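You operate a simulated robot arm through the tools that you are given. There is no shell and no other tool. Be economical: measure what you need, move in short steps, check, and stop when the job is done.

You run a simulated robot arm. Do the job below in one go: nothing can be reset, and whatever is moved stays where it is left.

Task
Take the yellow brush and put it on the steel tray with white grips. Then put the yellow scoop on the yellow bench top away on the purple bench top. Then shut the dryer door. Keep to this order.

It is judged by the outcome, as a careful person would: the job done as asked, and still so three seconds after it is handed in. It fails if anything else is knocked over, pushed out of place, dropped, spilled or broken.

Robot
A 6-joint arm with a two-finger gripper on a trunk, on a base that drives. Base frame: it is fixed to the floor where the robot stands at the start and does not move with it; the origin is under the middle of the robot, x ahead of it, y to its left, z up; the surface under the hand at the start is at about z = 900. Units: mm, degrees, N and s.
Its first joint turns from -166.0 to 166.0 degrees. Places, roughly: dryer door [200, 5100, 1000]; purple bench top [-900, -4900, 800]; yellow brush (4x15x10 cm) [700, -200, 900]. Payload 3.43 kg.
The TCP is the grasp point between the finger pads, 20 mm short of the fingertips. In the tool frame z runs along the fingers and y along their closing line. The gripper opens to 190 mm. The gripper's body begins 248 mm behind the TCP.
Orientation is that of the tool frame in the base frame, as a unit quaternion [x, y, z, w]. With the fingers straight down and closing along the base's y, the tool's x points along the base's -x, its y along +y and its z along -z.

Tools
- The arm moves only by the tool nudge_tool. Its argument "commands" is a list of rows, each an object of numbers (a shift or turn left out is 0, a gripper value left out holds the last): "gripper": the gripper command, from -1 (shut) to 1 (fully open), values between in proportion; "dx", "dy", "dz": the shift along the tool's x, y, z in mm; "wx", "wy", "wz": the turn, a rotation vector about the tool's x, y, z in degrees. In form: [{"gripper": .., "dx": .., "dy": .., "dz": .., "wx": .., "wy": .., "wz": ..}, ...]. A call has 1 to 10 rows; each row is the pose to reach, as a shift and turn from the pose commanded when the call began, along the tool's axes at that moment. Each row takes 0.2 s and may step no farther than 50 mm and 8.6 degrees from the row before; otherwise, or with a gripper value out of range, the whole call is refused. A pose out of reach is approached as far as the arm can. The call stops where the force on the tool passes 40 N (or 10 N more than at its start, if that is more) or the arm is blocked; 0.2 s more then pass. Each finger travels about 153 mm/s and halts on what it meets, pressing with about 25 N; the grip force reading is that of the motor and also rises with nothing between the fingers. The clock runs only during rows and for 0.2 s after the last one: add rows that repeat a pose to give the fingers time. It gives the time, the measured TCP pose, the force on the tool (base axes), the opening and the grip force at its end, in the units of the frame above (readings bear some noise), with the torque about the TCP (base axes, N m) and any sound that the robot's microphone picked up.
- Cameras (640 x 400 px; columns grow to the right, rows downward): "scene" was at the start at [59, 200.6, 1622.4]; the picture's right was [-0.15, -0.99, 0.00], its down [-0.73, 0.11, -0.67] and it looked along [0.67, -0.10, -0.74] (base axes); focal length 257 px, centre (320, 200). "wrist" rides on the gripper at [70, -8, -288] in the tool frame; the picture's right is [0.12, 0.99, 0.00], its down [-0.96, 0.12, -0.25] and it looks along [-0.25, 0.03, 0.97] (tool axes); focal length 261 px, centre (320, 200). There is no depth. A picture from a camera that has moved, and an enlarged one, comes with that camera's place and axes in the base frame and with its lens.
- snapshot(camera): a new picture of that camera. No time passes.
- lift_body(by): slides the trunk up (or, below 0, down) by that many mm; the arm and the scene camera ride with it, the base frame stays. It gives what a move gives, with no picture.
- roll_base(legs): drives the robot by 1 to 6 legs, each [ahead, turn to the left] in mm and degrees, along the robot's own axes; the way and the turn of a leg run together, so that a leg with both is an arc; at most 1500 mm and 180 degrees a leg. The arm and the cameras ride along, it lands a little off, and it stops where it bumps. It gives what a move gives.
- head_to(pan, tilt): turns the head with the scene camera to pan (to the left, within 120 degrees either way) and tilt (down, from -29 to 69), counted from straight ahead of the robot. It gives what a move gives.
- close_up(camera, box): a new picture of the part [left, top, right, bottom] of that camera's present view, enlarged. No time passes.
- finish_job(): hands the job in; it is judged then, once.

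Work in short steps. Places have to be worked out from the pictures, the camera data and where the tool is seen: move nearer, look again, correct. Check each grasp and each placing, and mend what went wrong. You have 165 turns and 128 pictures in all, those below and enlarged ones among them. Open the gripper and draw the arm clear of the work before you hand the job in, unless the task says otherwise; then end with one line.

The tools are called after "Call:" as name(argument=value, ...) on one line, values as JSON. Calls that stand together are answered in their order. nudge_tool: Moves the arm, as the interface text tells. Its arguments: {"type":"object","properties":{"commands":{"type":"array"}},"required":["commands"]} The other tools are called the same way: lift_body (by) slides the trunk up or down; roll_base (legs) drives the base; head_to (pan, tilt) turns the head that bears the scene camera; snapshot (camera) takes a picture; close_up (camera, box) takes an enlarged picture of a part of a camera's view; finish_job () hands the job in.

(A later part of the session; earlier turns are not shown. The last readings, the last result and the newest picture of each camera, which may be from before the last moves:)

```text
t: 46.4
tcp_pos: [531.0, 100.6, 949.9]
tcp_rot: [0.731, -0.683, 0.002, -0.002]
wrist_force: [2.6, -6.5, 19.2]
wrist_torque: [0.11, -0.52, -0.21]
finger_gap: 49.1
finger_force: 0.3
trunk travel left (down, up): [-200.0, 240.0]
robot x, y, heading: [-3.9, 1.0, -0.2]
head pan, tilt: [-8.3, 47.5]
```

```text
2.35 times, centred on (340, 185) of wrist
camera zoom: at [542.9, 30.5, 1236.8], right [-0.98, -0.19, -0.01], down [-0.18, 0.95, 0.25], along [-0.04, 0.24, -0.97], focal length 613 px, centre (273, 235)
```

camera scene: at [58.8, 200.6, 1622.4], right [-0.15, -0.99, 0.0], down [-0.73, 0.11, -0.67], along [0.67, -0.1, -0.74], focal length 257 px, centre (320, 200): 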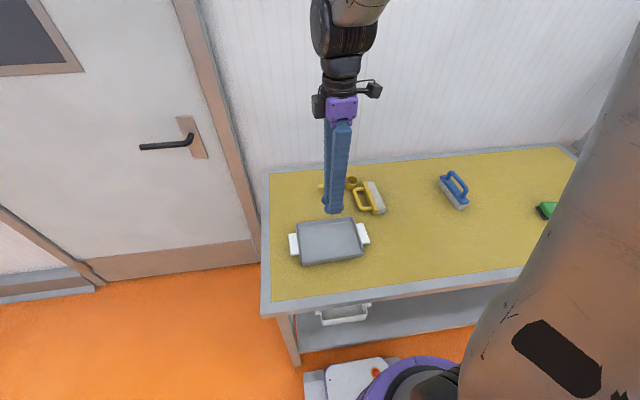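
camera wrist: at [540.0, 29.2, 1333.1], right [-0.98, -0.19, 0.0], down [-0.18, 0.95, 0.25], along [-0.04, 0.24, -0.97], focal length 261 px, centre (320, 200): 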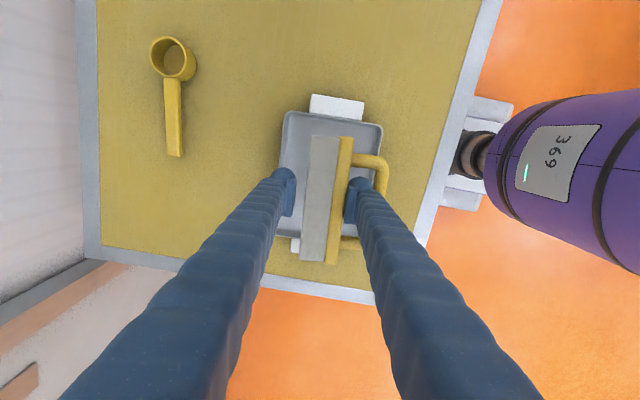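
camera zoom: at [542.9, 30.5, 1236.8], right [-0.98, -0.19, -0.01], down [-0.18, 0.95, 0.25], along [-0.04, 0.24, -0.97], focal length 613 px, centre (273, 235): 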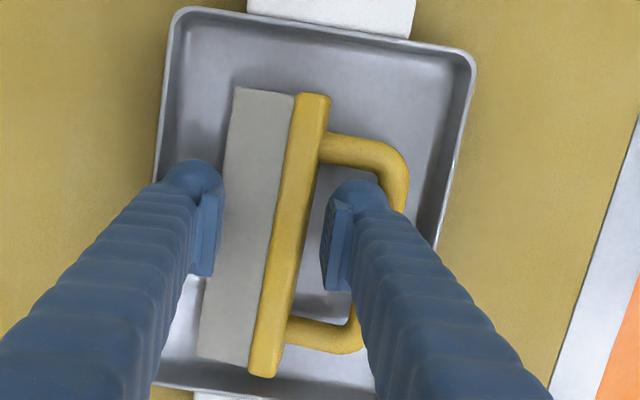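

The brush has come loose from the tight fit: it has tilted with a clear gap at the plate, and something is pressed. I'll raise slowly and look.

Call:
nudge_tool(commands=[{"dz": -4}, {"dz": -8}, {"dz": -12}, {"dz": -12}])

Call:
close_up(camera="scene", box=[280, 190, 380, 260])

Call:
close_up(camera="wrist", box=[260, 100, 420, 270])

```text
t: 47.4
tcp_pos: [528.4, 100.9, 959.6]
tcp_rot: [0.731, -0.683, 0.001, -0.002]
wrist_force: [-0.3, 0.3, 0.0]
wrist_torque: [-0.02, 0.02, -0.03]
finger_gap: 48.3
finger_force: 0.0
trunk travel left (down, up): [-200.0, 240.0]
robot x, y, heading: [-5.0, -0.7, 0.2]
head pan, tilt: [-8.3, 47.5]
```

```text
5.71 times, centred on (330, 225) of scene
camera zoom: at [59.1, 200.5, 1622.4], right [-0.15, -0.99, 0.0], down [-0.73, 0.11, -0.67], along [0.67, -0.1, -0.74], focal length 1467 px, centre (263, 57)
```

zoom: 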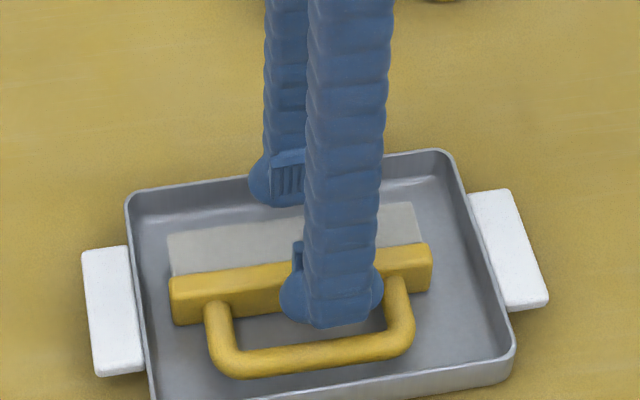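

```text
2.35 times, centred on (340, 185) of wrist
camera zoom: at [541.7, 30.9, 1246.7], right [-0.98, -0.19, 0.0], down [-0.18, 0.95, 0.25], along [-0.04, 0.24, -0.97], focal length 613 px, centre (273, 235)
```

zoom: 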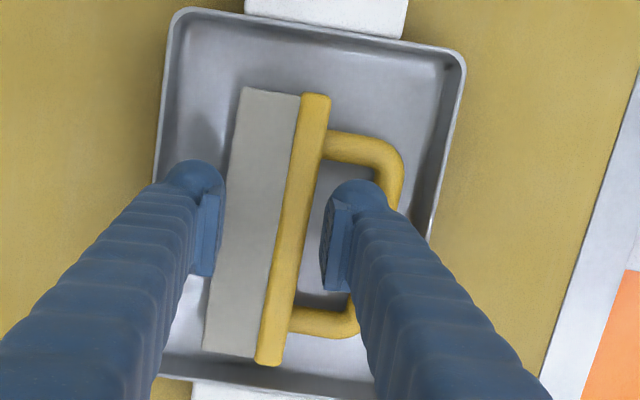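

The force is zero and the brush now lies flat, with the finger out of the loop. I'll rise well clear and check.

Call:
nudge_tool(commands=[{"dz": -15}, {"dz": -40}, {"dz": -80}, {"dz": -120}, {"dz": -120}])

Call:
snapshot(camera="wrist")

Call:
close_up(camera="scene", box=[260, 150, 420, 280])

```text
t: 48.6
tcp_pos: [530.3, 101.4, 1079.0]
tcp_rot: [0.732, -0.682, 0.001, -0.001]
wrist_force: [0.4, -0.3, -0.2]
wrist_torque: [-0.02, 0.01, -0.01]
finger_gap: 48.5
finger_force: 0.0
trunk travel left (down, up): [-200.0, 240.0]
robot x, y, heading: [0.8, 3.1, -0.1]
head pan, tilt: [-8.3, 47.5]
```

```text
88 pictures are left
camera wrist: at [542.8, 32.5, 1368.4], right [-0.98, -0.19, 0.0], down [-0.18, 0.95, 0.25], along [-0.04, 0.24, -0.97], focal length 261 px, centre (320, 200)
```

wrist: 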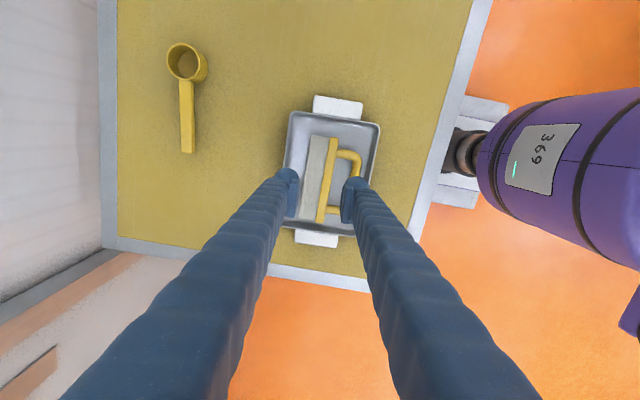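

```text
3.08 times, centred on (340, 215) of scene
camera zoom: at [59.1, 200.4, 1622.4], right [-0.15, -0.99, 0.0], down [-0.73, 0.11, -0.67], along [0.67, -0.1, -0.74], focal length 790 px, centre (258, 154)
```

zoom: 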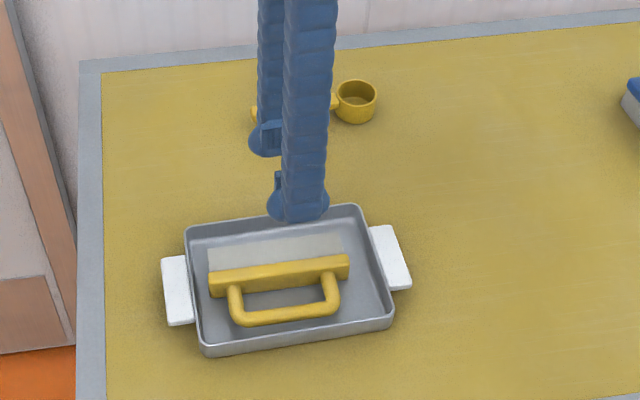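

The brush lies in the tray. Next the scoop: its handle runs along y near x≈754, and the tool already closes along x. I'll move above it.

Call:
nudge_tool(commands=[{"gripper": -0.16, "dx": 10, "dy": -32}, {"dx": 22, "dy": -72}, {"dx": 34, "dy": -112}, {"dx": 46, "dy": -152}, {"dx": 58, "dy": -192}, {"dx": 67, "dy": -220}, {"dx": 67, "dy": -220, "dz": 30}, {"dx": 67, "dy": -220, "dz": 60}, {"dx": 67, "dy": -220, "dz": 60}])

Call:
snapshot(camera="wrist")

Call:
close_up(camera="scene", box=[290, 140, 390, 210])

```text
t: 50.6
tcp_pos: [756.4, 47.2, 1019.9]
tcp_rot: [0.731, -0.682, 0.001, -0.002]
wrist_force: [0.0, -0.5, -0.6]
wrist_torque: [0.0, -0.05, 0.01]
finger_gap: 79.8
finger_force: 0.0
trunk travel left (down, up): [-200.0, 240.0]
robot x, y, heading: [-0.4, -0.3, 0.1]
head pan, tilt: [-8.3, 47.5]
```

```text
86 pictures are left
camera wrist: at [768.0, -22.1, 1307.0], right [-0.98, -0.19, 0.0], down [-0.18, 0.95, 0.25], along [-0.04, 0.24, -0.97], focal length 261 px, centre (320, 200)
```

wrist: 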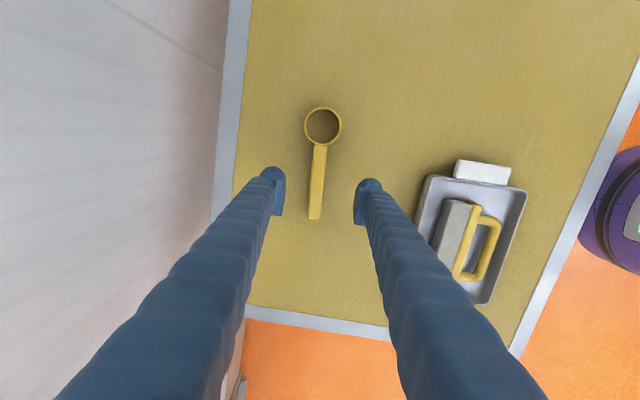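

```text
5.71 times, centred on (340, 175) of scene
camera zoom: at [59.1, 200.5, 1622.5], right [-0.15, -0.99, 0.0], down [-0.73, 0.11, -0.67], along [0.67, -0.1, -0.74], focal length 1467 px, centre (206, 343)
```

zoom: 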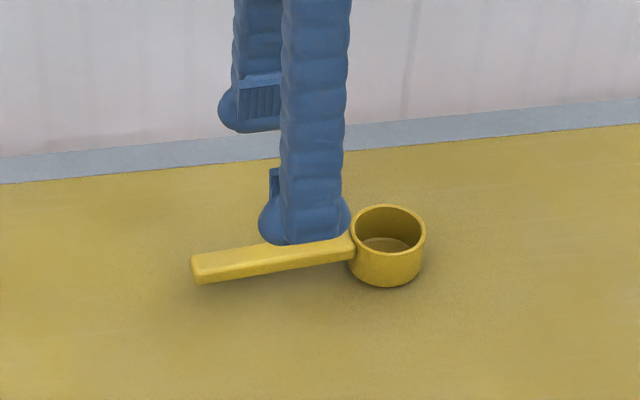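

The handle is at about x=764 near y=20, beside the cup. I'll descend there, gripping close to the cup for balance.

Call:
nudge_tool(commands=[{"gripper": -0.16, "dx": 27.5, "dy": -6}, {"dx": 27.5, "dy": -6, "dz": 40, "wz": -1.5}, {"dx": 27.5, "dy": -6, "dz": 75, "wz": -1.5}, {"dx": 27.5, "dy": -6, "dz": 95, "wz": -1.5}, {"dx": 27.5, "dy": -6, "dz": 95, "wz": -1.5}])

Call:
close_up(camera="wrist", box=[240, 80, 400, 260])

Call:
close_up(camera="scene", box=[300, 160, 380, 210])

```text
t: 51.8
tcp_pos: [763.5, 20.7, 925.8]
tcp_rot: [0.741, -0.672, 0.001, -0.002]
wrist_force: [0.0, 0.0, -0.5]
wrist_torque: [0.07, 0.04, 0.0]
finger_gap: 79.8
finger_force: 0.1
trunk travel left (down, up): [-200.0, 240.0]
robot x, y, heading: [-1.9, 0.9, -0.2]
head pan, tilt: [-8.3, 47.5]
```

```text
2.22 times, centred on (320, 170) of wrist
camera zoom: at [778.1, -49.3, 1213.5], right [-0.98, -0.21, 0.0], down [-0.21, 0.95, 0.25], along [-0.05, 0.24, -0.97], focal length 579 px, centre (320, 267)
```

zoom: 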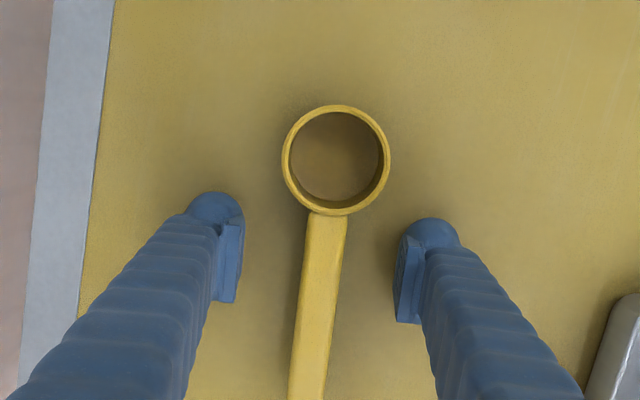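

```text
8.00 times, centred on (340, 185) of scene
camera zoom: at [59.5, 200.3, 1622.5], right [-0.15, -0.99, 0.0], down [-0.73, 0.11, -0.67], along [0.67, -0.1, -0.74], focal length 2053 px, centre (160, 320)
```

zoom: 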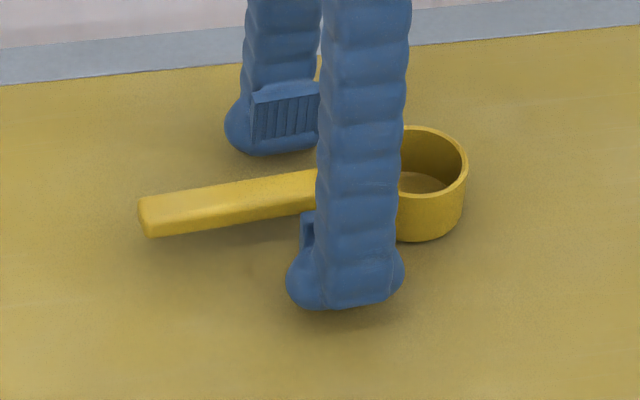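

The handle is straddled. I'll close.

Call:
nudge_tool(commands=[{"gripper": -0.6}, {"gripper": -1}, {}, {}, {}])

Call:
close_up(camera="wrist", box=[240, 80, 400, 260])

Call:
close_up(camera="scene", box=[300, 160, 380, 210])

```text
t: 53.0
tcp_pos: [762.4, 19.8, 925.6]
tcp_rot: [0.74, -0.673, 0.001, 0.0]
wrist_force: [0.4, -1.0, 0.6]
wrist_torque: [-0.01, 0.03, 0.0]
finger_gap: 18.4
finger_force: 25.3
trunk travel left (down, up): [-200.0, 240.0]
robot x, y, heading: [-2.0, -2.5, -0.1]
head pan, tilt: [-8.3, 47.5]
```

```text
2.22 times, centred on (320, 170) of wrist
camera zoom: at [778.2, -49.1, 1213.5], right [-0.98, -0.21, 0.0], down [-0.21, 0.95, 0.25], along [-0.05, 0.24, -0.97], focal length 579 px, centre (320, 267)
```

zoom: 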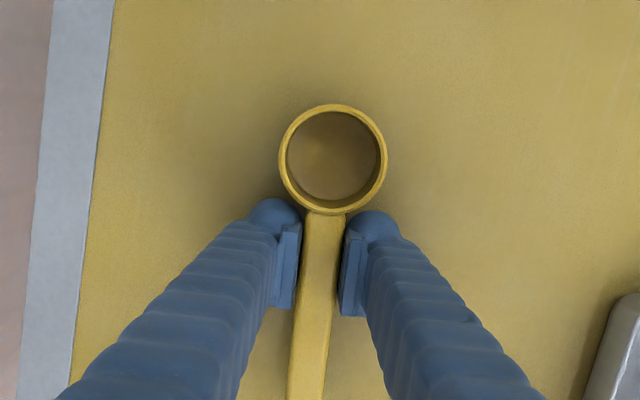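

```text
8.00 times, centred on (340, 185) of scene
camera zoom: at [59.5, 200.5, 1622.4], right [-0.15, -0.99, 0.0], down [-0.73, 0.11, -0.67], along [0.67, -0.1, -0.74], focal length 2053 px, centre (160, 320)
```

zoom: 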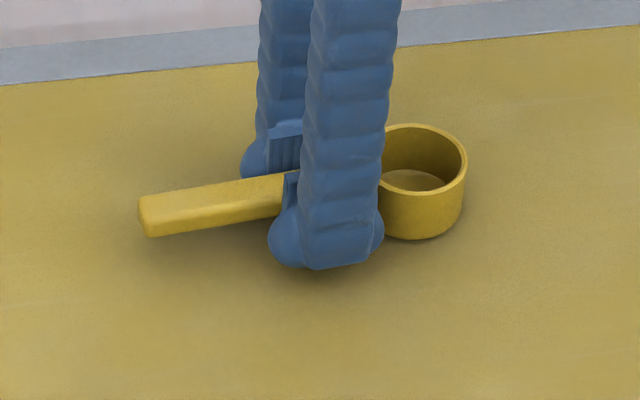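

Gripped at 18.4 mm. I'll lift slowly.

Call:
nudge_tool(commands=[{"dz": -6}, {"dz": -18}, {"dz": -34}, {"dz": -54}, {"dz": -76}, {"dz": -98}, {"dz": -120}, {"dz": -135}, {"dz": -142}, {"dz": -145}])

Call:
snapshot(camera="wrist")

Call:
snapshot(camera="scene")

```text
t: 55.2
tcp_pos: [762.3, 20.7, 1069.8]
tcp_rot: [0.74, -0.672, 0.001, -0.001]
wrist_force: [-0.3, -0.1, 0.4]
wrist_torque: [0.02, 0.01, -0.02]
finger_gap: 18.4
finger_force: 24.7
trunk travel left (down, up): [-200.0, 240.0]
robot x, y, heading: [0.2, -1.7, -0.2]
head pan, tilt: [-8.3, 47.5]
```

```text
80 pictures are left
camera wrist: at [776.7, -47.9, 1357.2], right [-0.98, -0.21, 0.0], down [-0.21, 0.95, 0.25], along [-0.05, 0.24, -0.97], focal length 261 px, centre (320, 200)
```

wrist: 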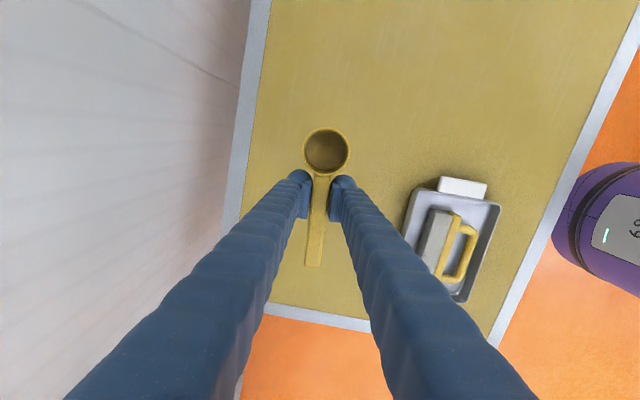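

```text
79 pictures are left
camera scene: at [59.4, 200.5, 1622.4], right [-0.15, -0.99, 0.0], down [-0.73, 0.11, -0.67], along [0.67, -0.1, -0.74], focal length 257 px, centre (320, 200)
```

scene: 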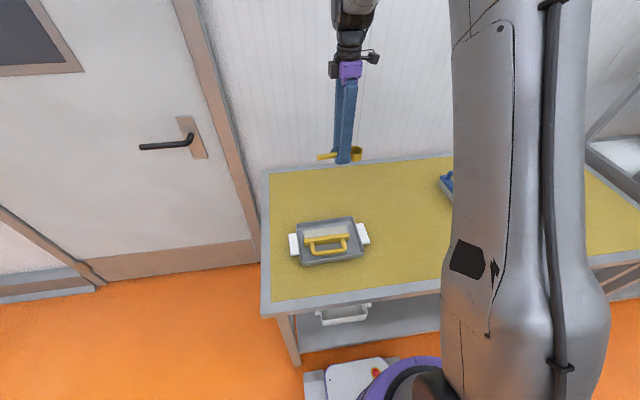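

The scoop is held. I'll draw the arm in toward the robot and slightly up, slowly.

Call:
nudge_tool(commands=[{"dy": 8, "dz": -4}, {"dy": 30, "dz": -12}, {"dy": 60, "dz": -24}, {"dy": 95, "dz": -36}, {"dy": 130, "dz": -48}, {"dy": 165, "dz": -60}, {"dy": 200, "dz": -70}, {"dy": 232, "dz": -80}, {"dy": 260, "dz": -80}, {"dy": 278, "dz": -80}])

Call:
head_to(pan=-100, tilt=25)

Call:
snapshot(camera="scene")

Call:
snapshot(camera="wrist")

```text
t: 57.4
tcp_pos: [483.6, -6.8, 1153.1]
tcp_rot: [0.74, -0.672, 0.002, 0.0]
wrist_force: [0.2, 0.3, -0.5]
wrist_torque: [0.02, 0.01, -0.01]
finger_gap: 18.4
finger_force: 24.9
trunk travel left (down, up): [-200.0, 240.0]
robot x, y, heading: [1.6, -2.8, -0.2]
head pan, tilt: [-8.3, 47.5]
```

```text
t: 59.1
tcp_pos: [484.7, -7.4, 1151.7]
tcp_rot: [0.74, -0.672, 0.001, 0.0]
wrist_force: [0.2, 0.8, -0.8]
wrist_torque: [0.03, -0.02, 0.01]
finger_gap: 18.2
finger_force: 24.8
trunk travel left (down, up): [-200.0, 240.0]
robot x, y, heading: [-1.6, -4.2, -0.1]
head pan, tilt: [-100.0, 25.0]
```

```text
78 pictures are left
camera scene: at [-35.6, 121.3, 1656.6], right [-0.98, 0.17, 0.0], down [0.07, 0.42, -0.91], along [-0.16, -0.89, -0.42], focal length 257 px, centre (320, 200)
```

scene: 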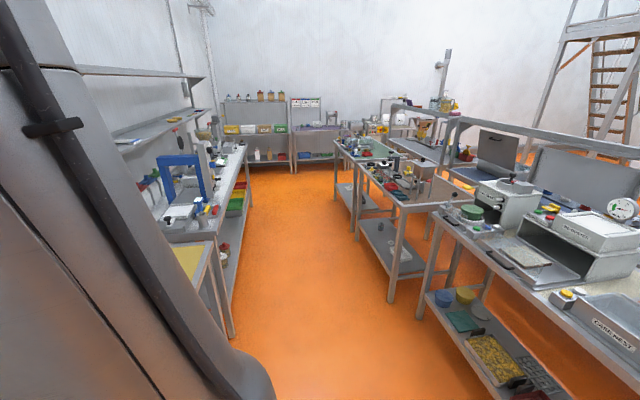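

```text
77 pictures are left
camera wrist: at [499.0, -77.3, 1440.2], right [-0.98, -0.21, 0.0], down [-0.21, 0.95, 0.25], along [-0.05, 0.24, -0.97], focal length 261 px, centre (320, 200)
```

wrist: 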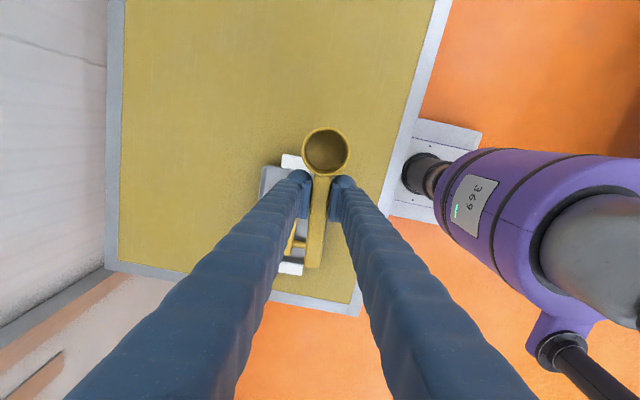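

I'll zoom on the far end, where the purple bench should be, and on the corridor.

Call:
close_up(camera="scene", box=[210, 70, 450, 220])

```text
2.67 times, centred on (330, 145) of scene
camera zoom: at [-35.6, 121.3, 1656.6], right [-0.98, 0.17, 0.0], down [0.07, 0.42, -0.91], along [-0.16, -0.89, -0.42], focal length 684 px, centre (293, 347)
```

zoom: 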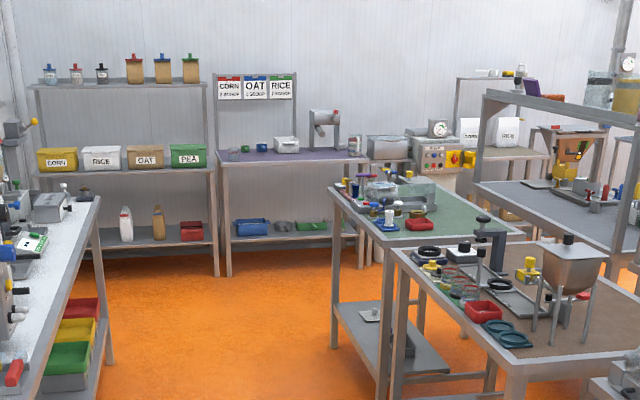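

The purple bench is at the end of the aisle (front edge around y≈-4800). I'll back off, turn right and drive partway down the aisle.

Call:
roll_base(legs=[[-280, 0], [0, -90], [1400, 0]])

Call:
head_to(pan=-5, tilt=25)

Call:
snapshot(camera="scene")

Call:
snapshot(camera="wrist")

```text
t: 66.3
tcp_pos: [-186.2, -482.4, 1153.7]
tcp_rot: [-0.145, 0.989, -0.002, -0.001]
wrist_force: [1.2, 0.3, -0.6]
wrist_torque: [-0.04, 0.35, -0.01]
finger_gap: 18.7
finger_force: 24.4
trunk travel left (down, up): [-200.0, 240.0]
robot x, y, heading: [-212.9, 7.9, -80.7]
head pan, tilt: [-100.0, 25.0]
stopped in leg 2: the robot was blocked; the commanded pose is now the measured one
```

```text
t: 68.0
tcp_pos: [-188.1, -482.1, 1154.4]
tcp_rot: [-0.146, 0.989, -0.002, 0.0]
wrist_force: [-0.1, 0.5, -0.7]
wrist_torque: [0.05, -0.03, -0.01]
finger_gap: 18.3
finger_force: 25.0
trunk travel left (down, up): [-200.0, 240.0]
robot x, y, heading: [-216.6, 6.9, -80.7]
head pan, tilt: [-5.0, 25.0]
```

```text
75 pictures are left
camera scene: at [-2.9, -28.7, 1656.6], right [-1.0, -0.08, 0.0], down [-0.03, 0.42, -0.91], along [0.07, -0.9, -0.42], focal length 257 px, centre (320, 200)
```

scene: 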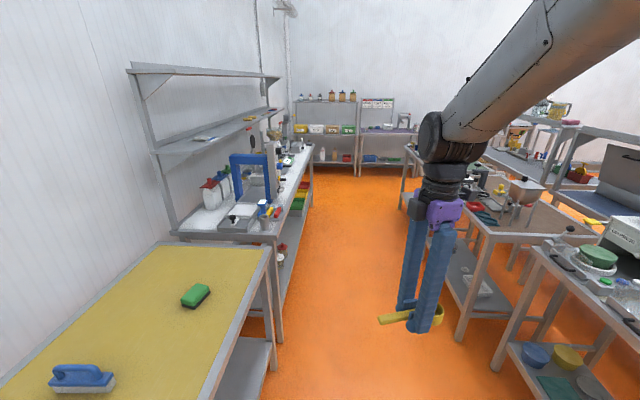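

```text
74 pictures are left
camera wrist: at [-253.2, -510.3, 1441.4], right [-0.4, 0.92, 0.0], down [0.89, 0.39, 0.25], along [0.23, 0.1, -0.97], focal length 261 px, centre (320, 200)
```

wrist: 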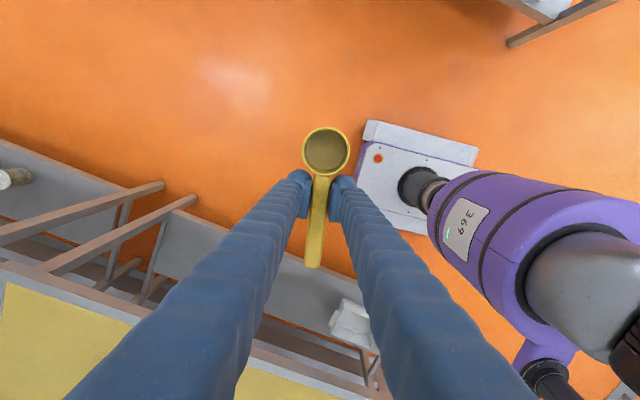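

The turn was blocked at -81°. I'll look around the base to see what it met.

Call:
head_to(pan=-100, tilt=55)

Call:
snapshot(camera="scene")

Call:
head_to(pan=80, tilt=55)

Call:
snapshot(camera="scene")

```text
t: 69.7
tcp_pos: [-188.4, -483.1, 1153.9]
tcp_rot: [-0.146, 0.989, -0.001, 0.0]
wrist_force: [-0.8, 0.0, 0.0]
wrist_torque: [0.02, -0.02, -0.02]
finger_gap: 18.4
finger_force: 25.1
trunk travel left (down, up): [-200.0, 240.0]
robot x, y, heading: [-215.5, 7.5, -80.6]
head pan, tilt: [-100.0, 55.0]
```

```text
73 pictures are left
camera scene: at [-81.9, 64.0, 1612.6], right [0.01, 1.0, 0.0], down [0.82, -0.01, -0.57], along [-0.57, 0.01, -0.82], focal length 257 px, centre (320, 200)
```

scene: 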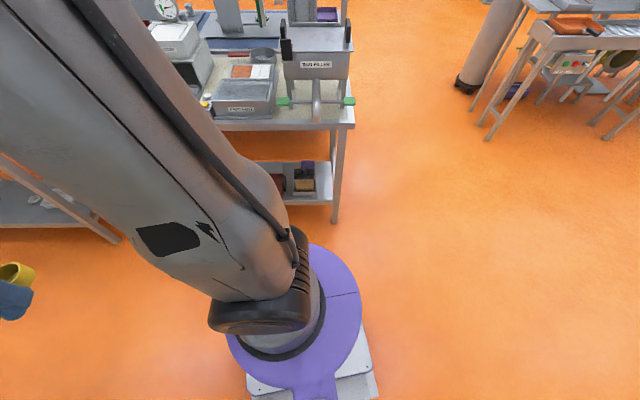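

```text
t: 72.4
tcp_pos: [-187.2, -483.0, 1152.8]
tcp_rot: [-0.146, 0.989, -0.001, 0.0]
wrist_force: [0.1, -0.1, -0.6]
wrist_torque: [0.01, -0.02, -0.01]
finger_gap: 18.3
finger_force: 25.0
trunk travel left (down, up): [-200.0, 240.0]
robot x, y, heading: [-214.4, 11.4, -80.9]
head pan, tilt: [80.0, 55.0]
```

```text
72 pictures are left
camera scene: at [62.3, 62.4, 1612.6], right [-0.01, -1.0, 0.0], down [-0.82, 0.01, -0.57], along [0.57, -0.01, -0.82], focal length 257 px, centre (320, 200)
```

scene: 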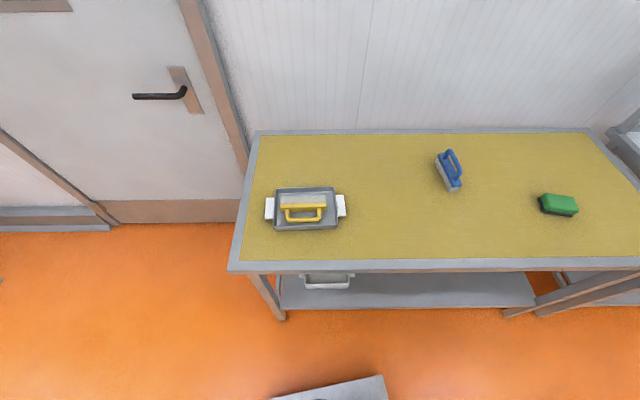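

Nothing visibly touches the base and the floor around it is clear. I'll retry the rest of the turn with a small leg and watch.

Call:
roll_base(legs=[[0, -9]])

Call:
head_to(pan=-60, tilt=50)

Call:
snapshot(camera="scene")

```text
t: 73.7
tcp_pos: [-266.2, -481.3, 1153.2]
tcp_rot: [-0.066, 0.998, -0.002, 0.0]
wrist_force: [-0.3, 0.0, -0.6]
wrist_torque: [0.06, -0.03, 0.0]
finger_gap: 18.2
finger_force: 25.1
trunk travel left (down, up): [-200.0, 240.0]
robot x, y, heading: [-205.9, 8.4, -90.2]
head pan, tilt: [80.0, 55.0]
```

```text
t: 75.9
tcp_pos: [-266.1, -480.9, 1153.9]
tcp_rot: [-0.067, 0.998, -0.001, 0.001]
wrist_force: [-0.7, -0.2, -0.5]
wrist_torque: [0.01, -0.06, 0.02]
finger_gap: 18.1
finger_force: 24.7
trunk travel left (down, up): [-200.0, 240.0]
robot x, y, heading: [-207.5, 11.2, -90.1]
head pan, tilt: [-60.0, 50.0]
```

```text
71 pictures are left
camera scene: at [-62.7, -9.0, 1619.1], right [-0.5, 0.86, 0.0], down [0.66, 0.39, -0.64], along [-0.56, -0.32, -0.77], focal length 257 px, centre (320, 200)
```

scene: 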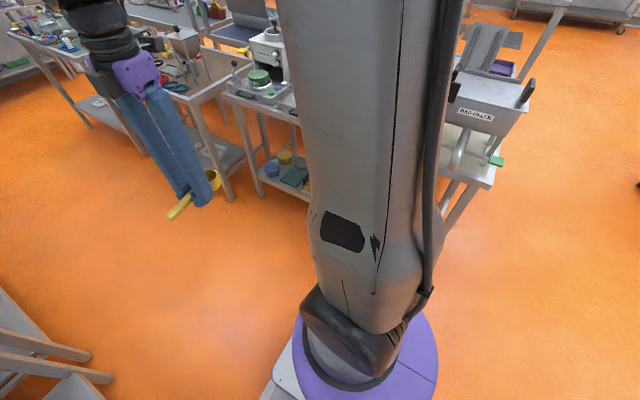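

The turn is complete and the aisle is clear. I'll drive ahead in moderate legs.

Call:
roll_base(legs=[[1000, 0], [1000, 0], [1000, 0]])

Call:
head_to(pan=-10, tilt=35)

Call:
snapshot(camera="scene")

```text
t: 96.3
tcp_pos: [-271.6, -3505.7, 1153.7]
tcp_rot: [-0.07, 0.998, -0.001, 0.0]
wrist_force: [-0.6, 0.1, -0.8]
wrist_torque: [-0.01, -0.03, 0.0]
finger_gap: 18.3
finger_force: 24.7
trunk travel left (down, up): [-200.0, 240.0]
robot x, y, heading: [-209.6, -3016.9, -89.7]
head pan, tilt: [-60.0, 50.0]
```

```text
t: 97.5
tcp_pos: [-271.5, -3504.7, 1153.5]
tcp_rot: [-0.069, 0.998, -0.001, -0.001]
wrist_force: [-0.2, 0.2, -1.4]
wrist_torque: [-0.02, -0.03, 0.01]
finger_gap: 18.7
finger_force: 25.3
trunk travel left (down, up): [-200.0, 240.0]
robot x, y, heading: [-212.4, -3019.2, -89.8]
head pan, tilt: [-10.0, 35.0]
```

```text
70 pictures are left
camera scene: at [-18.9, -3080.4, 1640.8], right [-0.99, 0.17, 0.0], down [0.1, 0.57, -0.82], along [-0.14, -0.81, -0.57], focal length 257 px, centre (320, 200)
```

scene: 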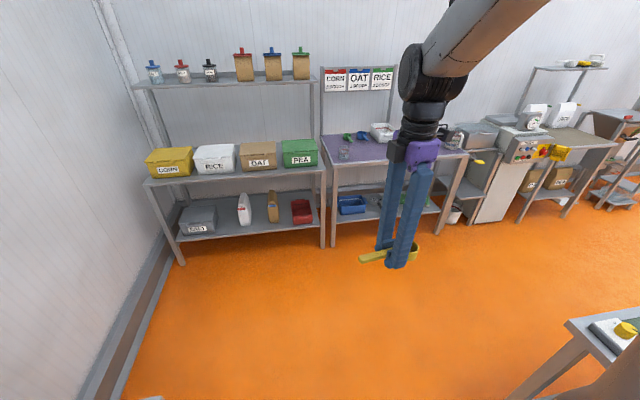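

The purple bench spans roughly x -354 to -1400 and y -4670 to -5280. I'll drive 1080 mm further and inspect its top.

Call:
roll_base(legs=[[700, 0], [380, 0]])

Call:
head_to(pan=-25, tilt=45)

Call:
snapshot(camera="scene")

```text
t: 105.4
tcp_pos: [-261.6, -4598.6, 1154.3]
tcp_rot: [-0.07, 0.998, -0.002, 0.0]
wrist_force: [0.4, 0.3, -0.7]
wrist_torque: [0.02, -0.04, -0.01]
finger_gap: 18.2
finger_force: 25.0
trunk travel left (down, up): [-200.0, 240.0]
robot x, y, heading: [-202.7, -4109.1, -89.6]
head pan, tilt: [-10.0, 35.0]
```

```text
t: 106.1
tcp_pos: [-261.5, -4598.9, 1154.5]
tcp_rot: [-0.071, 0.997, -0.001, 0.001]
wrist_force: [-0.4, 0.1, 0.1]
wrist_torque: [0.0, 0.0, 0.01]
finger_gap: 18.5
finger_force: 24.5
trunk travel left (down, up): [-200.0, 240.0]
robot x, y, heading: [-204.8, -4106.0, -89.5]
head pan, tilt: [-25.0, 45.0]
```

```text
69 pictures are left
camera scene: at [-28.3, -4160.6, 1626.0], right [-0.91, 0.41, 0.0], down [0.29, 0.64, -0.71], along [-0.29, -0.64, -0.71], focal length 257 px, centre (320, 200)
```

scene: 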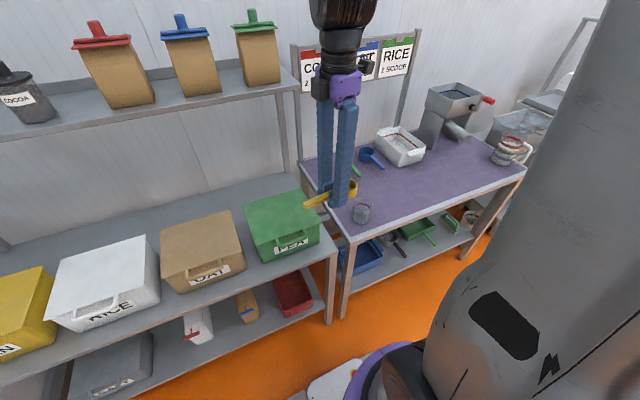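

A free area lies around (-680,-4810), clear of the glass jar (-470,-4715) and the blue scoop (-743,-5083). I'll carry the scoop there at this height.

Call:
nudge_tool(commands=[{"dx": 10, "dy": -3}, {"dx": 30, "dy": -10}, {"dx": 55, "dy": -18}, {"dx": 80, "dy": -27}, {"dx": 105, "dy": -35}, {"dx": 130, "dy": -44}, {"dx": 155, "dy": -52}, {"dx": 180, "dy": -61}, {"dx": 205, "dy": -69}, {"dx": 225, "dy": -76}])

Call:
nudge_tool(commands=[{"dx": 10, "dy": -3}, {"dx": 30, "dy": -10}, {"dx": 55, "dy": -18}, {"dx": 80, "dy": -27}, {"dx": 105, "dy": -35}, {"dx": 130, "dy": -44}, {"dx": 155, "dy": -52}, {"dx": 180, "dy": -61}, {"dx": 205, "dy": -69}, {"dx": 219, "dy": -74.5}])

Call:
lift_body(by=-100)

Call:
snapshot(camera="wrist")

Call:
snapshot(camera="scene")

```text
t: 108.3
tcp_pos: [-474.5, -4708.0, 1157.9]
tcp_rot: [-0.07, 0.998, -0.001, 0.0]
wrist_force: [-0.4, -0.2, -0.9]
wrist_torque: [0.01, -0.02, 0.01]
finger_gap: 18.3
finger_force: 24.9
trunk travel left (down, up): [-200.0, 240.0]
robot x, y, heading: [-202.0, -4109.7, -89.3]
head pan, tilt: [-25.0, 45.0]
```

```text
t: 110.5
tcp_pos: [-682.2, -4810.1, 1154.6]
tcp_rot: [-0.071, 0.997, -0.003, 0.0]
wrist_force: [0.3, -0.2, -0.4]
wrist_torque: [0.03, -0.06, 0.03]
finger_gap: 18.5
finger_force: 25.0
trunk travel left (down, up): [-200.0, 240.0]
robot x, y, heading: [-201.6, -4110.0, -89.7]
head pan, tilt: [-25.0, 45.0]
```

```text
t: 111.9
tcp_pos: [-681.4, -4809.3, 1053.9]
tcp_rot: [-0.071, 0.997, -0.001, 0.0]
wrist_force: [0.1, 0.0, -0.7]
wrist_torque: [-0.01, -0.04, 0.03]
finger_gap: 18.1
finger_force: 25.2
trunk travel left (down, up): [-100.0, 340.0]
robot x, y, heading: [-206.7, -4110.2, -89.4]
head pan, tilt: [-25.0, 45.0]
```

```text
68 pictures are left
camera wrist: at [-749.6, -4827.3, 1342.4], right [-0.26, 0.97, 0.0], down [0.94, 0.25, 0.25], along [0.24, 0.06, -0.97], focal length 261 px, centre (320, 200)
```

wrist: 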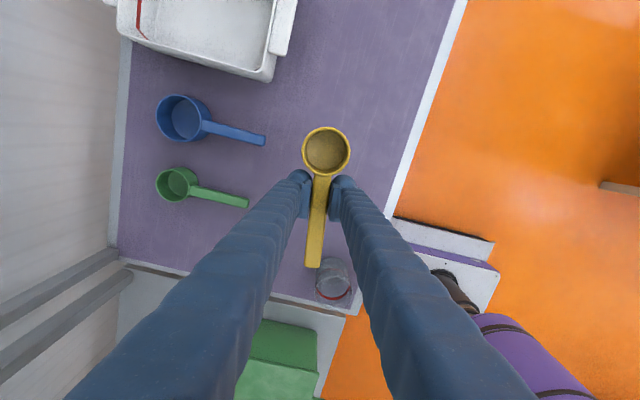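

```text
67 pictures are left
camera scene: at [-28.4, -4160.9, 1526.1], right [-0.91, 0.42, 0.0], down [0.29, 0.64, -0.71], along [-0.29, -0.64, -0.71], focal length 257 px, centre (320, 200)
```

scene: 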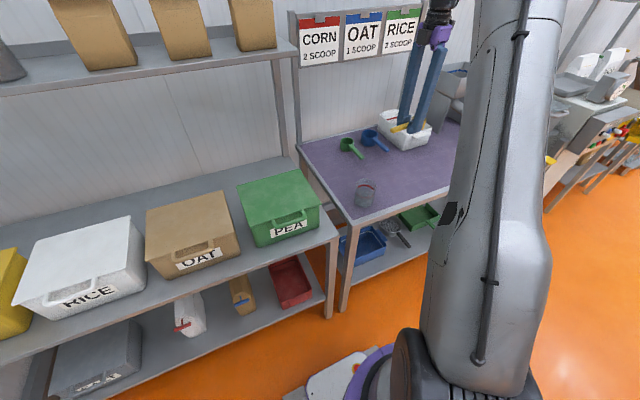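

All clear below. I'll lower to about 40 mm above the bench first.

Call:
nudge_tool(commands=[{"dz": 10}, {"dz": 32}, {"dz": 56}, {"dz": 80}, {"dz": 104}, {"dz": 128}, {"dz": 152}, {"dz": 174}, {"dz": 187}, {"dz": 192}])

Call:
close_up(camera="scene", box=[340, 110, 460, 210])

Call:
snapshot(camera="wrist")

```text
t: 114.1
tcp_pos: [-681.9, -4809.8, 859.9]
tcp_rot: [-0.07, 0.998, -0.001, -0.001]
wrist_force: [0.3, 0.5, 0.2]
wrist_torque: [0.03, -0.03, -0.04]
finger_gap: 18.5
finger_force: 24.5
trunk travel left (down, up): [-100.0, 340.0]
robot x, y, heading: [-205.8, -4107.5, -89.3]
head pan, tilt: [-25.0, 45.0]
```

```text
4.00 times, centred on (400, 160) of scene
camera zoom: at [-28.5, -4161.1, 1526.0], right [-0.91, 0.42, 0.0], down [0.29, 0.64, -0.71], along [-0.29, -0.64, -0.71], focal length 1027 px, centre (0, 360)
```

zoom: 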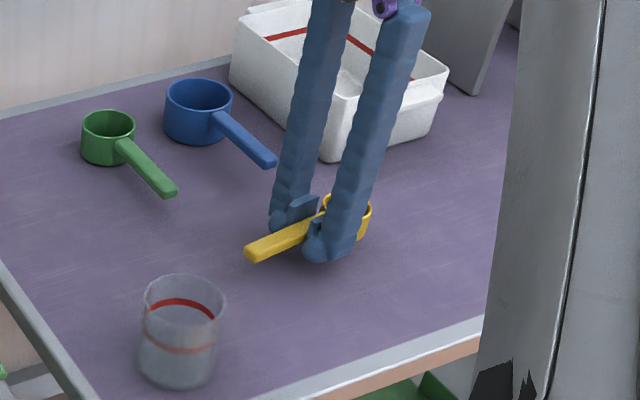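

```text
65 pictures are left
camera wrist: at [-750.2, -4827.8, 1148.2], right [-0.26, 0.97, 0.0], down [0.94, 0.25, 0.25], along [0.24, 0.06, -0.97], focal length 261 px, centre (320, 200)
```

wrist: 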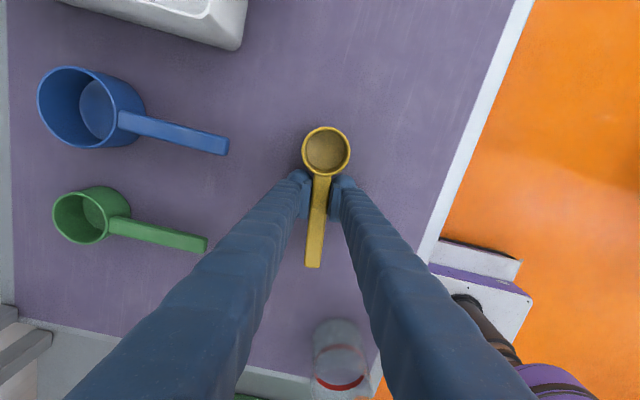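

Clear. I'll lower gently to contact.

Call:
nudge_tool(commands=[{"dz": 8}, {"dz": 16}, {"dz": 23}, {"dz": 27}, {"dz": 30}, {"dz": 32}, {"dz": 33.5}, {"dz": 35}, {"dz": 35}])

```text
t: 115.2
tcp_pos: [-682.6, -4813.0, 840.4]
tcp_rot: [-0.07, 0.998, -0.005, -0.003]
wrist_force: [1.4, 2.3, 12.7]
wrist_torque: [0.31, 0.0, 0.04]
finger_gap: 16.2
finger_force: 25.4
trunk travel left (down, up): [-100.0, 340.0]
robot x, y, heading: [-201.0, -4109.7, -89.4]
head pan, tilt: [-25.0, 45.0]
stopped in row 5: the force on the tool passed its limit at 43 N (the readings are from after the stop); the commanded pose is now the measured one
```

Contact came at z≈838, with the scoop slightly shifted in the grip. I'll look.

Call:
close_up(camera="scene", box=[380, 140, 450, 190])

Call:
close_up(camera="wrist", box=[250, 100, 400, 290])

```text
8.00 times, centred on (415, 165) of scene
camera zoom: at [-27.5, -4159.7, 1525.9], right [-0.91, 0.42, 0.0], down [0.29, 0.64, -0.71], along [-0.29, -0.64, -0.71], focal length 2053 px, centre (-440, 480)
```

zoom: 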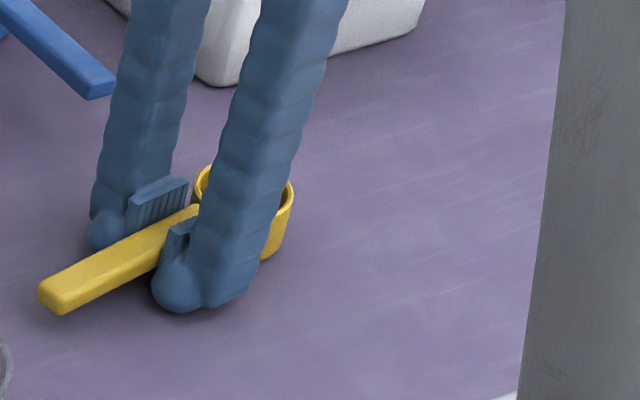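

```text
2.11 times, centred on (325, 195) of wrist
camera zoom: at [-749.5, -4828.7, 1128.3], right [-0.26, 0.97, -0.01], down [0.94, 0.25, 0.24], along [0.24, 0.06, -0.97], focal length 549 px, centre (310, 210)
```

zoom: 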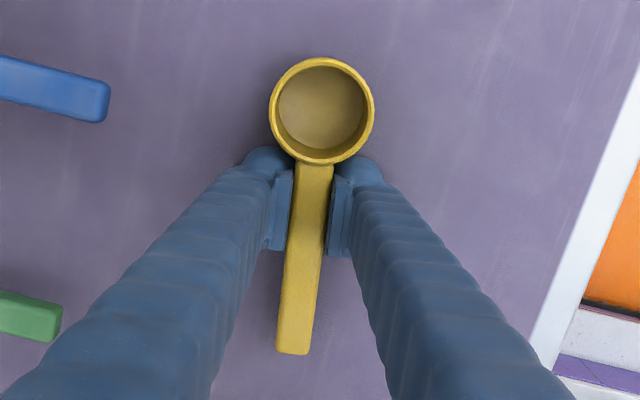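

The scoop rests on the bench. I'll open gradually, then check before rising.

Call:
nudge_tool(commands=[{"gripper": -0.78}, {"gripper": -0.7}, {"gripper": -0.6}, {"gripper": -0.4}, {"gripper": -0.3}, {}, {}])

Call:
close_up(camera="scene", box=[380, 140, 450, 190])

Call:
close_up(camera="wrist", box=[250, 100, 400, 290])

```text
t: 116.7
tcp_pos: [-681.5, -4813.3, 839.8]
tcp_rot: [-0.071, 0.997, -0.005, -0.002]
wrist_force: [-1.1, -0.2, 2.6]
wrist_torque: [0.09, 0.03, 0.0]
finger_gap: 66.6
finger_force: 0.0
trunk travel left (down, up): [-100.0, 340.0]
robot x, y, heading: [-204.0, -4109.5, -89.7]
head pan, tilt: [-25.0, 45.0]
stopped in row 7: the force on the tool passed its limit at 40 N (the readings are from after the stop); the commanded pose is now the measured one
```

```text
8.00 times, centred on (415, 165) of scene
camera zoom: at [-28.2, -4160.6, 1525.6], right [-0.91, 0.42, 0.0], down [0.29, 0.64, -0.71], along [-0.29, -0.64, -0.71], focal length 2053 px, centre (-440, 480)
```

zoom: 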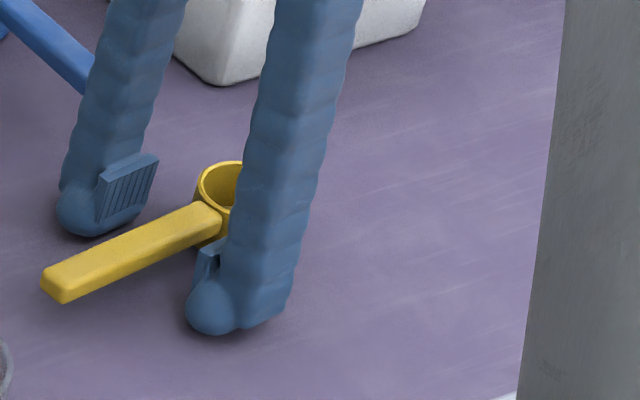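

```text
2.11 times, centred on (325, 195) of wrist
camera zoom: at [-749.7, -4830.0, 1128.1], right [-0.26, 0.97, -0.01], down [0.94, 0.25, 0.24], along [0.24, 0.05, -0.97], focal length 549 px, centre (310, 210)
```

zoom: 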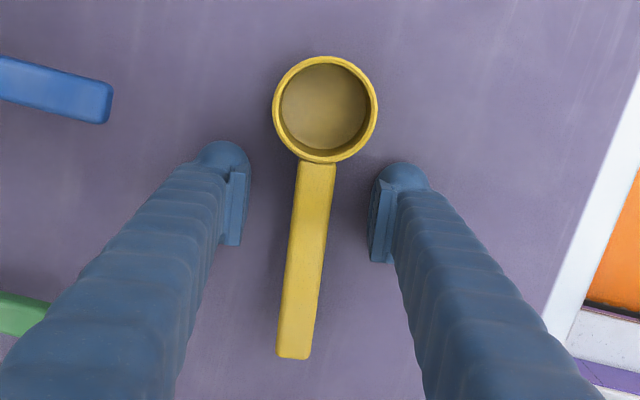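

The scoop sits freely and the fingertips touch the bench (its top is near z≈818). I'll rise straight up.

Call:
nudge_tool(commands=[{"gripper": -0.3, "dz": -10}, {"dz": -30}, {"dz": -65}, {"dz": -110}, {"dz": -155}, {"dz": -200}, {"dz": -240}, {"dz": -240}])

Call:
close_up(camera="scene", box=[330, 110, 470, 210])

Call:
snapshot(camera="wrist")

```text
t: 118.5
tcp_pos: [-684.7, -4810.9, 1081.8]
tcp_rot: [-0.071, 0.997, -0.003, -0.002]
wrist_force: [0.2, -0.2, -0.9]
wrist_torque: [-0.01, 0.03, -0.01]
finger_gap: 66.4
finger_force: 0.1
trunk travel left (down, up): [-100.0, 340.0]
robot x, y, heading: [-200.2, -4107.0, -89.3]
head pan, tilt: [-25.0, 45.0]
```

```text
4.00 times, centred on (400, 160) of scene
camera zoom: at [-28.2, -4160.9, 1525.9], right [-0.91, 0.41, 0.0], down [0.29, 0.64, -0.71], along [-0.29, -0.64, -0.71], focal length 1027 px, centre (0, 360)
```

zoom: 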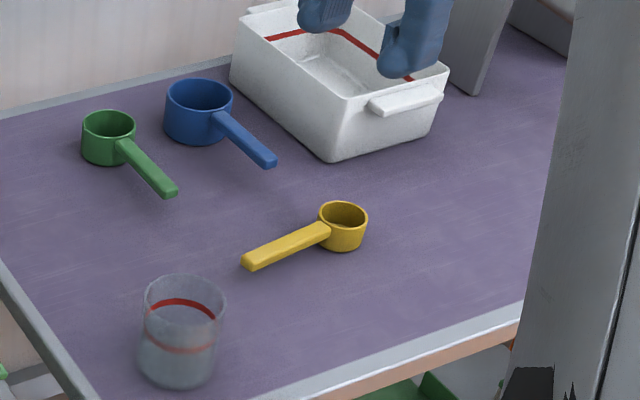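

```text
59 pictures are left
camera wrist: at [-751.3, -4826.5, 1370.3], right [-0.26, 0.97, -0.01], down [0.94, 0.25, 0.24], along [0.24, 0.06, -0.97], focal length 261 px, centre (320, 200)
```

wrist: 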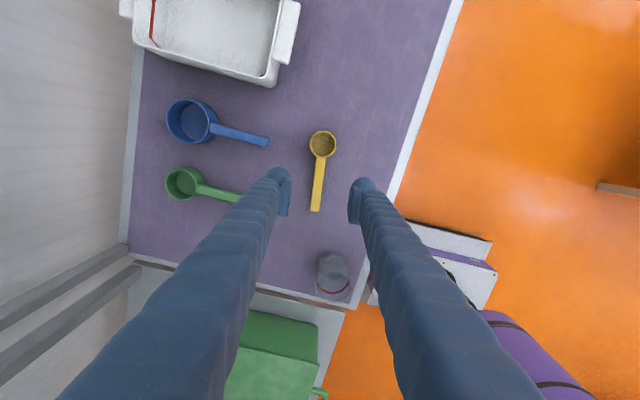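

The scoop is on the purple bench top. I'll retract the arm, raise the trunk, and reverse back up the aisle.

Call:
nudge_tool(commands=[{"dx": -40, "dy": 14, "dz": -20}, {"dx": -80, "dy": 28, "dz": -40}, {"dx": -120, "dy": 41, "dz": -60}, {"dx": -160, "dy": 54, "dz": -70}, {"dx": -200, "dy": 68, "dz": -70}, {"dx": -240, "dy": 82, "dz": -70}, {"dx": -280, "dy": 96, "dz": -70}, {"dx": -320, "dy": 109, "dz": -70}, {"dx": -360, "dy": 122, "dz": -70}, {"dx": -400, "dy": 136, "dz": -70}])

Call:
nudge_tool(commands=[{"gripper": -0.6, "dx": -30, "dy": 20}, {"gripper": -1, "dx": -60, "dy": 40}, {"dx": -60, "dy": 40}])

Call:
lift_body(by=100)

Call:
roll_base(legs=[[-1400, 0], [-1400, 0], [-1300, 0]])

```text
t: 120.7
tcp_pos: [-305.9, -4619.9, 1146.8]
tcp_rot: [-0.071, 0.997, -0.005, -0.002]
wrist_force: [0.9, 0.8, -0.1]
wrist_torque: [0.0, -0.06, 0.04]
finger_gap: 66.4
finger_force: 0.1
trunk travel left (down, up): [-100.0, 340.0]
robot x, y, heading: [-205.1, -4113.0, -89.5]
head pan, tilt: [-25.0, 45.0]
```

```text
t: 121.7
tcp_pos: [-252.5, -4570.4, 1108.0]
tcp_rot: [-0.069, 0.997, 0.04, 0.007]
wrist_force: [0.3, -1.0, -0.8]
wrist_torque: [0.13, -0.05, -0.02]
finger_gap: 0.0
finger_force: 25.0
trunk travel left (down, up): [-100.0, 340.0]
robot x, y, heading: [-205.5, -4106.4, -89.6]
head pan, tilt: [-25.0, 45.0]
stopped in row 3: the arm was blocked; the commanded pose is now the measured one
```

```text
t: 123.0
tcp_pos: [-251.0, -4570.1, 1208.4]
tcp_rot: [-0.069, 0.997, 0.038, 0.006]
wrist_force: [-0.5, 0.0, 0.2]
wrist_torque: [0.03, 0.01, 0.0]
finger_gap: 0.0
finger_force: 25.4
trunk travel left (down, up): [-200.0, 240.0]
robot x, y, heading: [-202.6, -4108.7, -89.5]
head pan, tilt: [-25.0, 45.0]
```

```text
t: 150.2
tcp_pos: [-391.3, -474.1, 1211.2]
tcp_rot: [-0.076, 0.997, 0.034, 0.005]
wrist_force: [-0.2, -0.1, -0.5]
wrist_torque: [-0.01, 0.02, -0.01]
finger_gap: 0.2
finger_force: 25.4
trunk travel left (down, up): [-200.0, 240.0]
robot x, y, heading: [-343.3, -13.6, -88.8]
head pan, tilt: [-25.0, 45.0]
```

I'm back near the start. I'll turn left in stages to face +y and look.

Call:
roll_base(legs=[[0, 60], [0, 60], [0, 59]])

Call:
head_to(pan=-5, tilt=22)

Call:
snapshot(camera="scene")

```text
t: 156.5
tcp_pos: [107.6, -128.2, 1210.9]
tcp_rot: [0.707, -0.706, -0.033, 0.02]
wrist_force: [-0.1, -1.0, -0.3]
wrist_torque: [0.39, 0.02, -0.02]
finger_gap: 0.1
finger_force: 25.0
trunk travel left (down, up): [-200.0, 240.0]
robot x, y, heading: [-348.6, -76.7, -5.6]
head pan, tilt: [-25.0, 45.0]
stopped in leg 2: the robot was blocked; the commanded pose is now the measured one
```

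```text
t: 157.4
tcp_pos: [107.3, -125.5, 1212.6]
tcp_rot: [0.707, -0.706, -0.029, 0.02]
wrist_force: [-0.2, -0.2, 0.5]
wrist_torque: [-0.02, -0.03, 0.02]
finger_gap: 0.1
finger_force: 24.6
trunk travel left (down, up): [-200.0, 240.0]
robot x, y, heading: [-352.3, -81.2, -5.6]
head pan, tilt: [-5.0, 22.0]
```

```text
58 pictures are left
camera scene: at [-261.5, 116.7, 1661.3], right [-0.18, -0.98, 0.0], down [-0.37, 0.07, -0.93], along [0.91, -0.17, -0.38], focal length 257 px, centre (320, 200)
```

scene: 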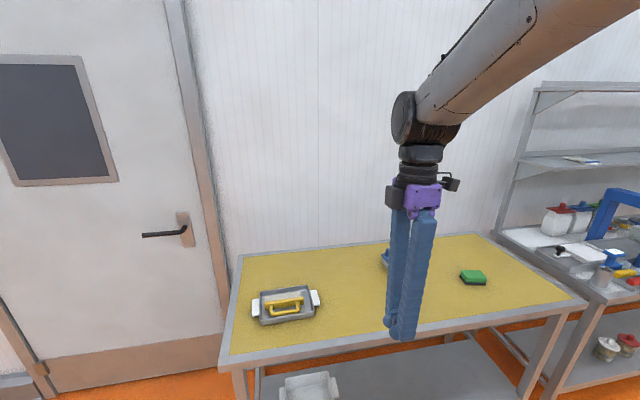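

The turn stopped early again, as it did before, with nothing apparent in contact. I'll continue in smaller turn legs.

Call:
roll_base(legs=[[0, 30], [0, 30], [0, 35]])

Call:
snapshot(camera="scene")

```text
t: 163.8
tcp_pos: [-255.5, 380.8, 1213.9]
tcp_rot: [0.998, -0.052, -0.011, 0.033]
wrist_force: [1.8, -0.8, 0.0]
wrist_torque: [0.06, 0.44, -0.03]
finger_gap: 0.0
finger_force: 25.4
trunk travel left (down, up): [-200.0, 240.0]
robot x, y, heading: [-286.4, -87.2, 80.4]
head pan, tilt: [-5.0, 22.0]
stopped in leg 3: the robot was blocked; the commanded pose is now the measured one
```

```text
57 pictures are left
camera scene: at [-469.8, 18.3, 1661.8], right [0.97, -0.25, 0.0], down [-0.1, -0.36, -0.93], along [0.23, 0.9, -0.38], focal length 257 px, centre (320, 200)
```

scene: 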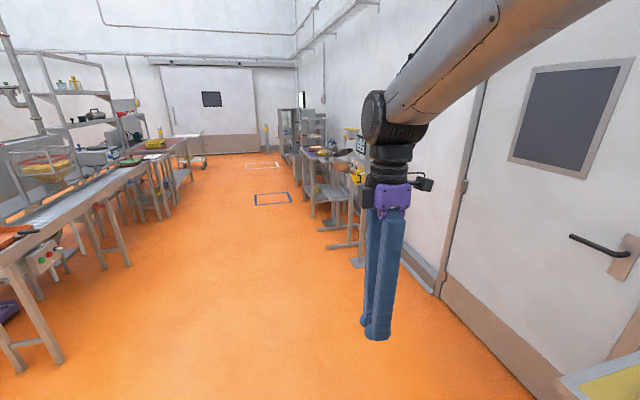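

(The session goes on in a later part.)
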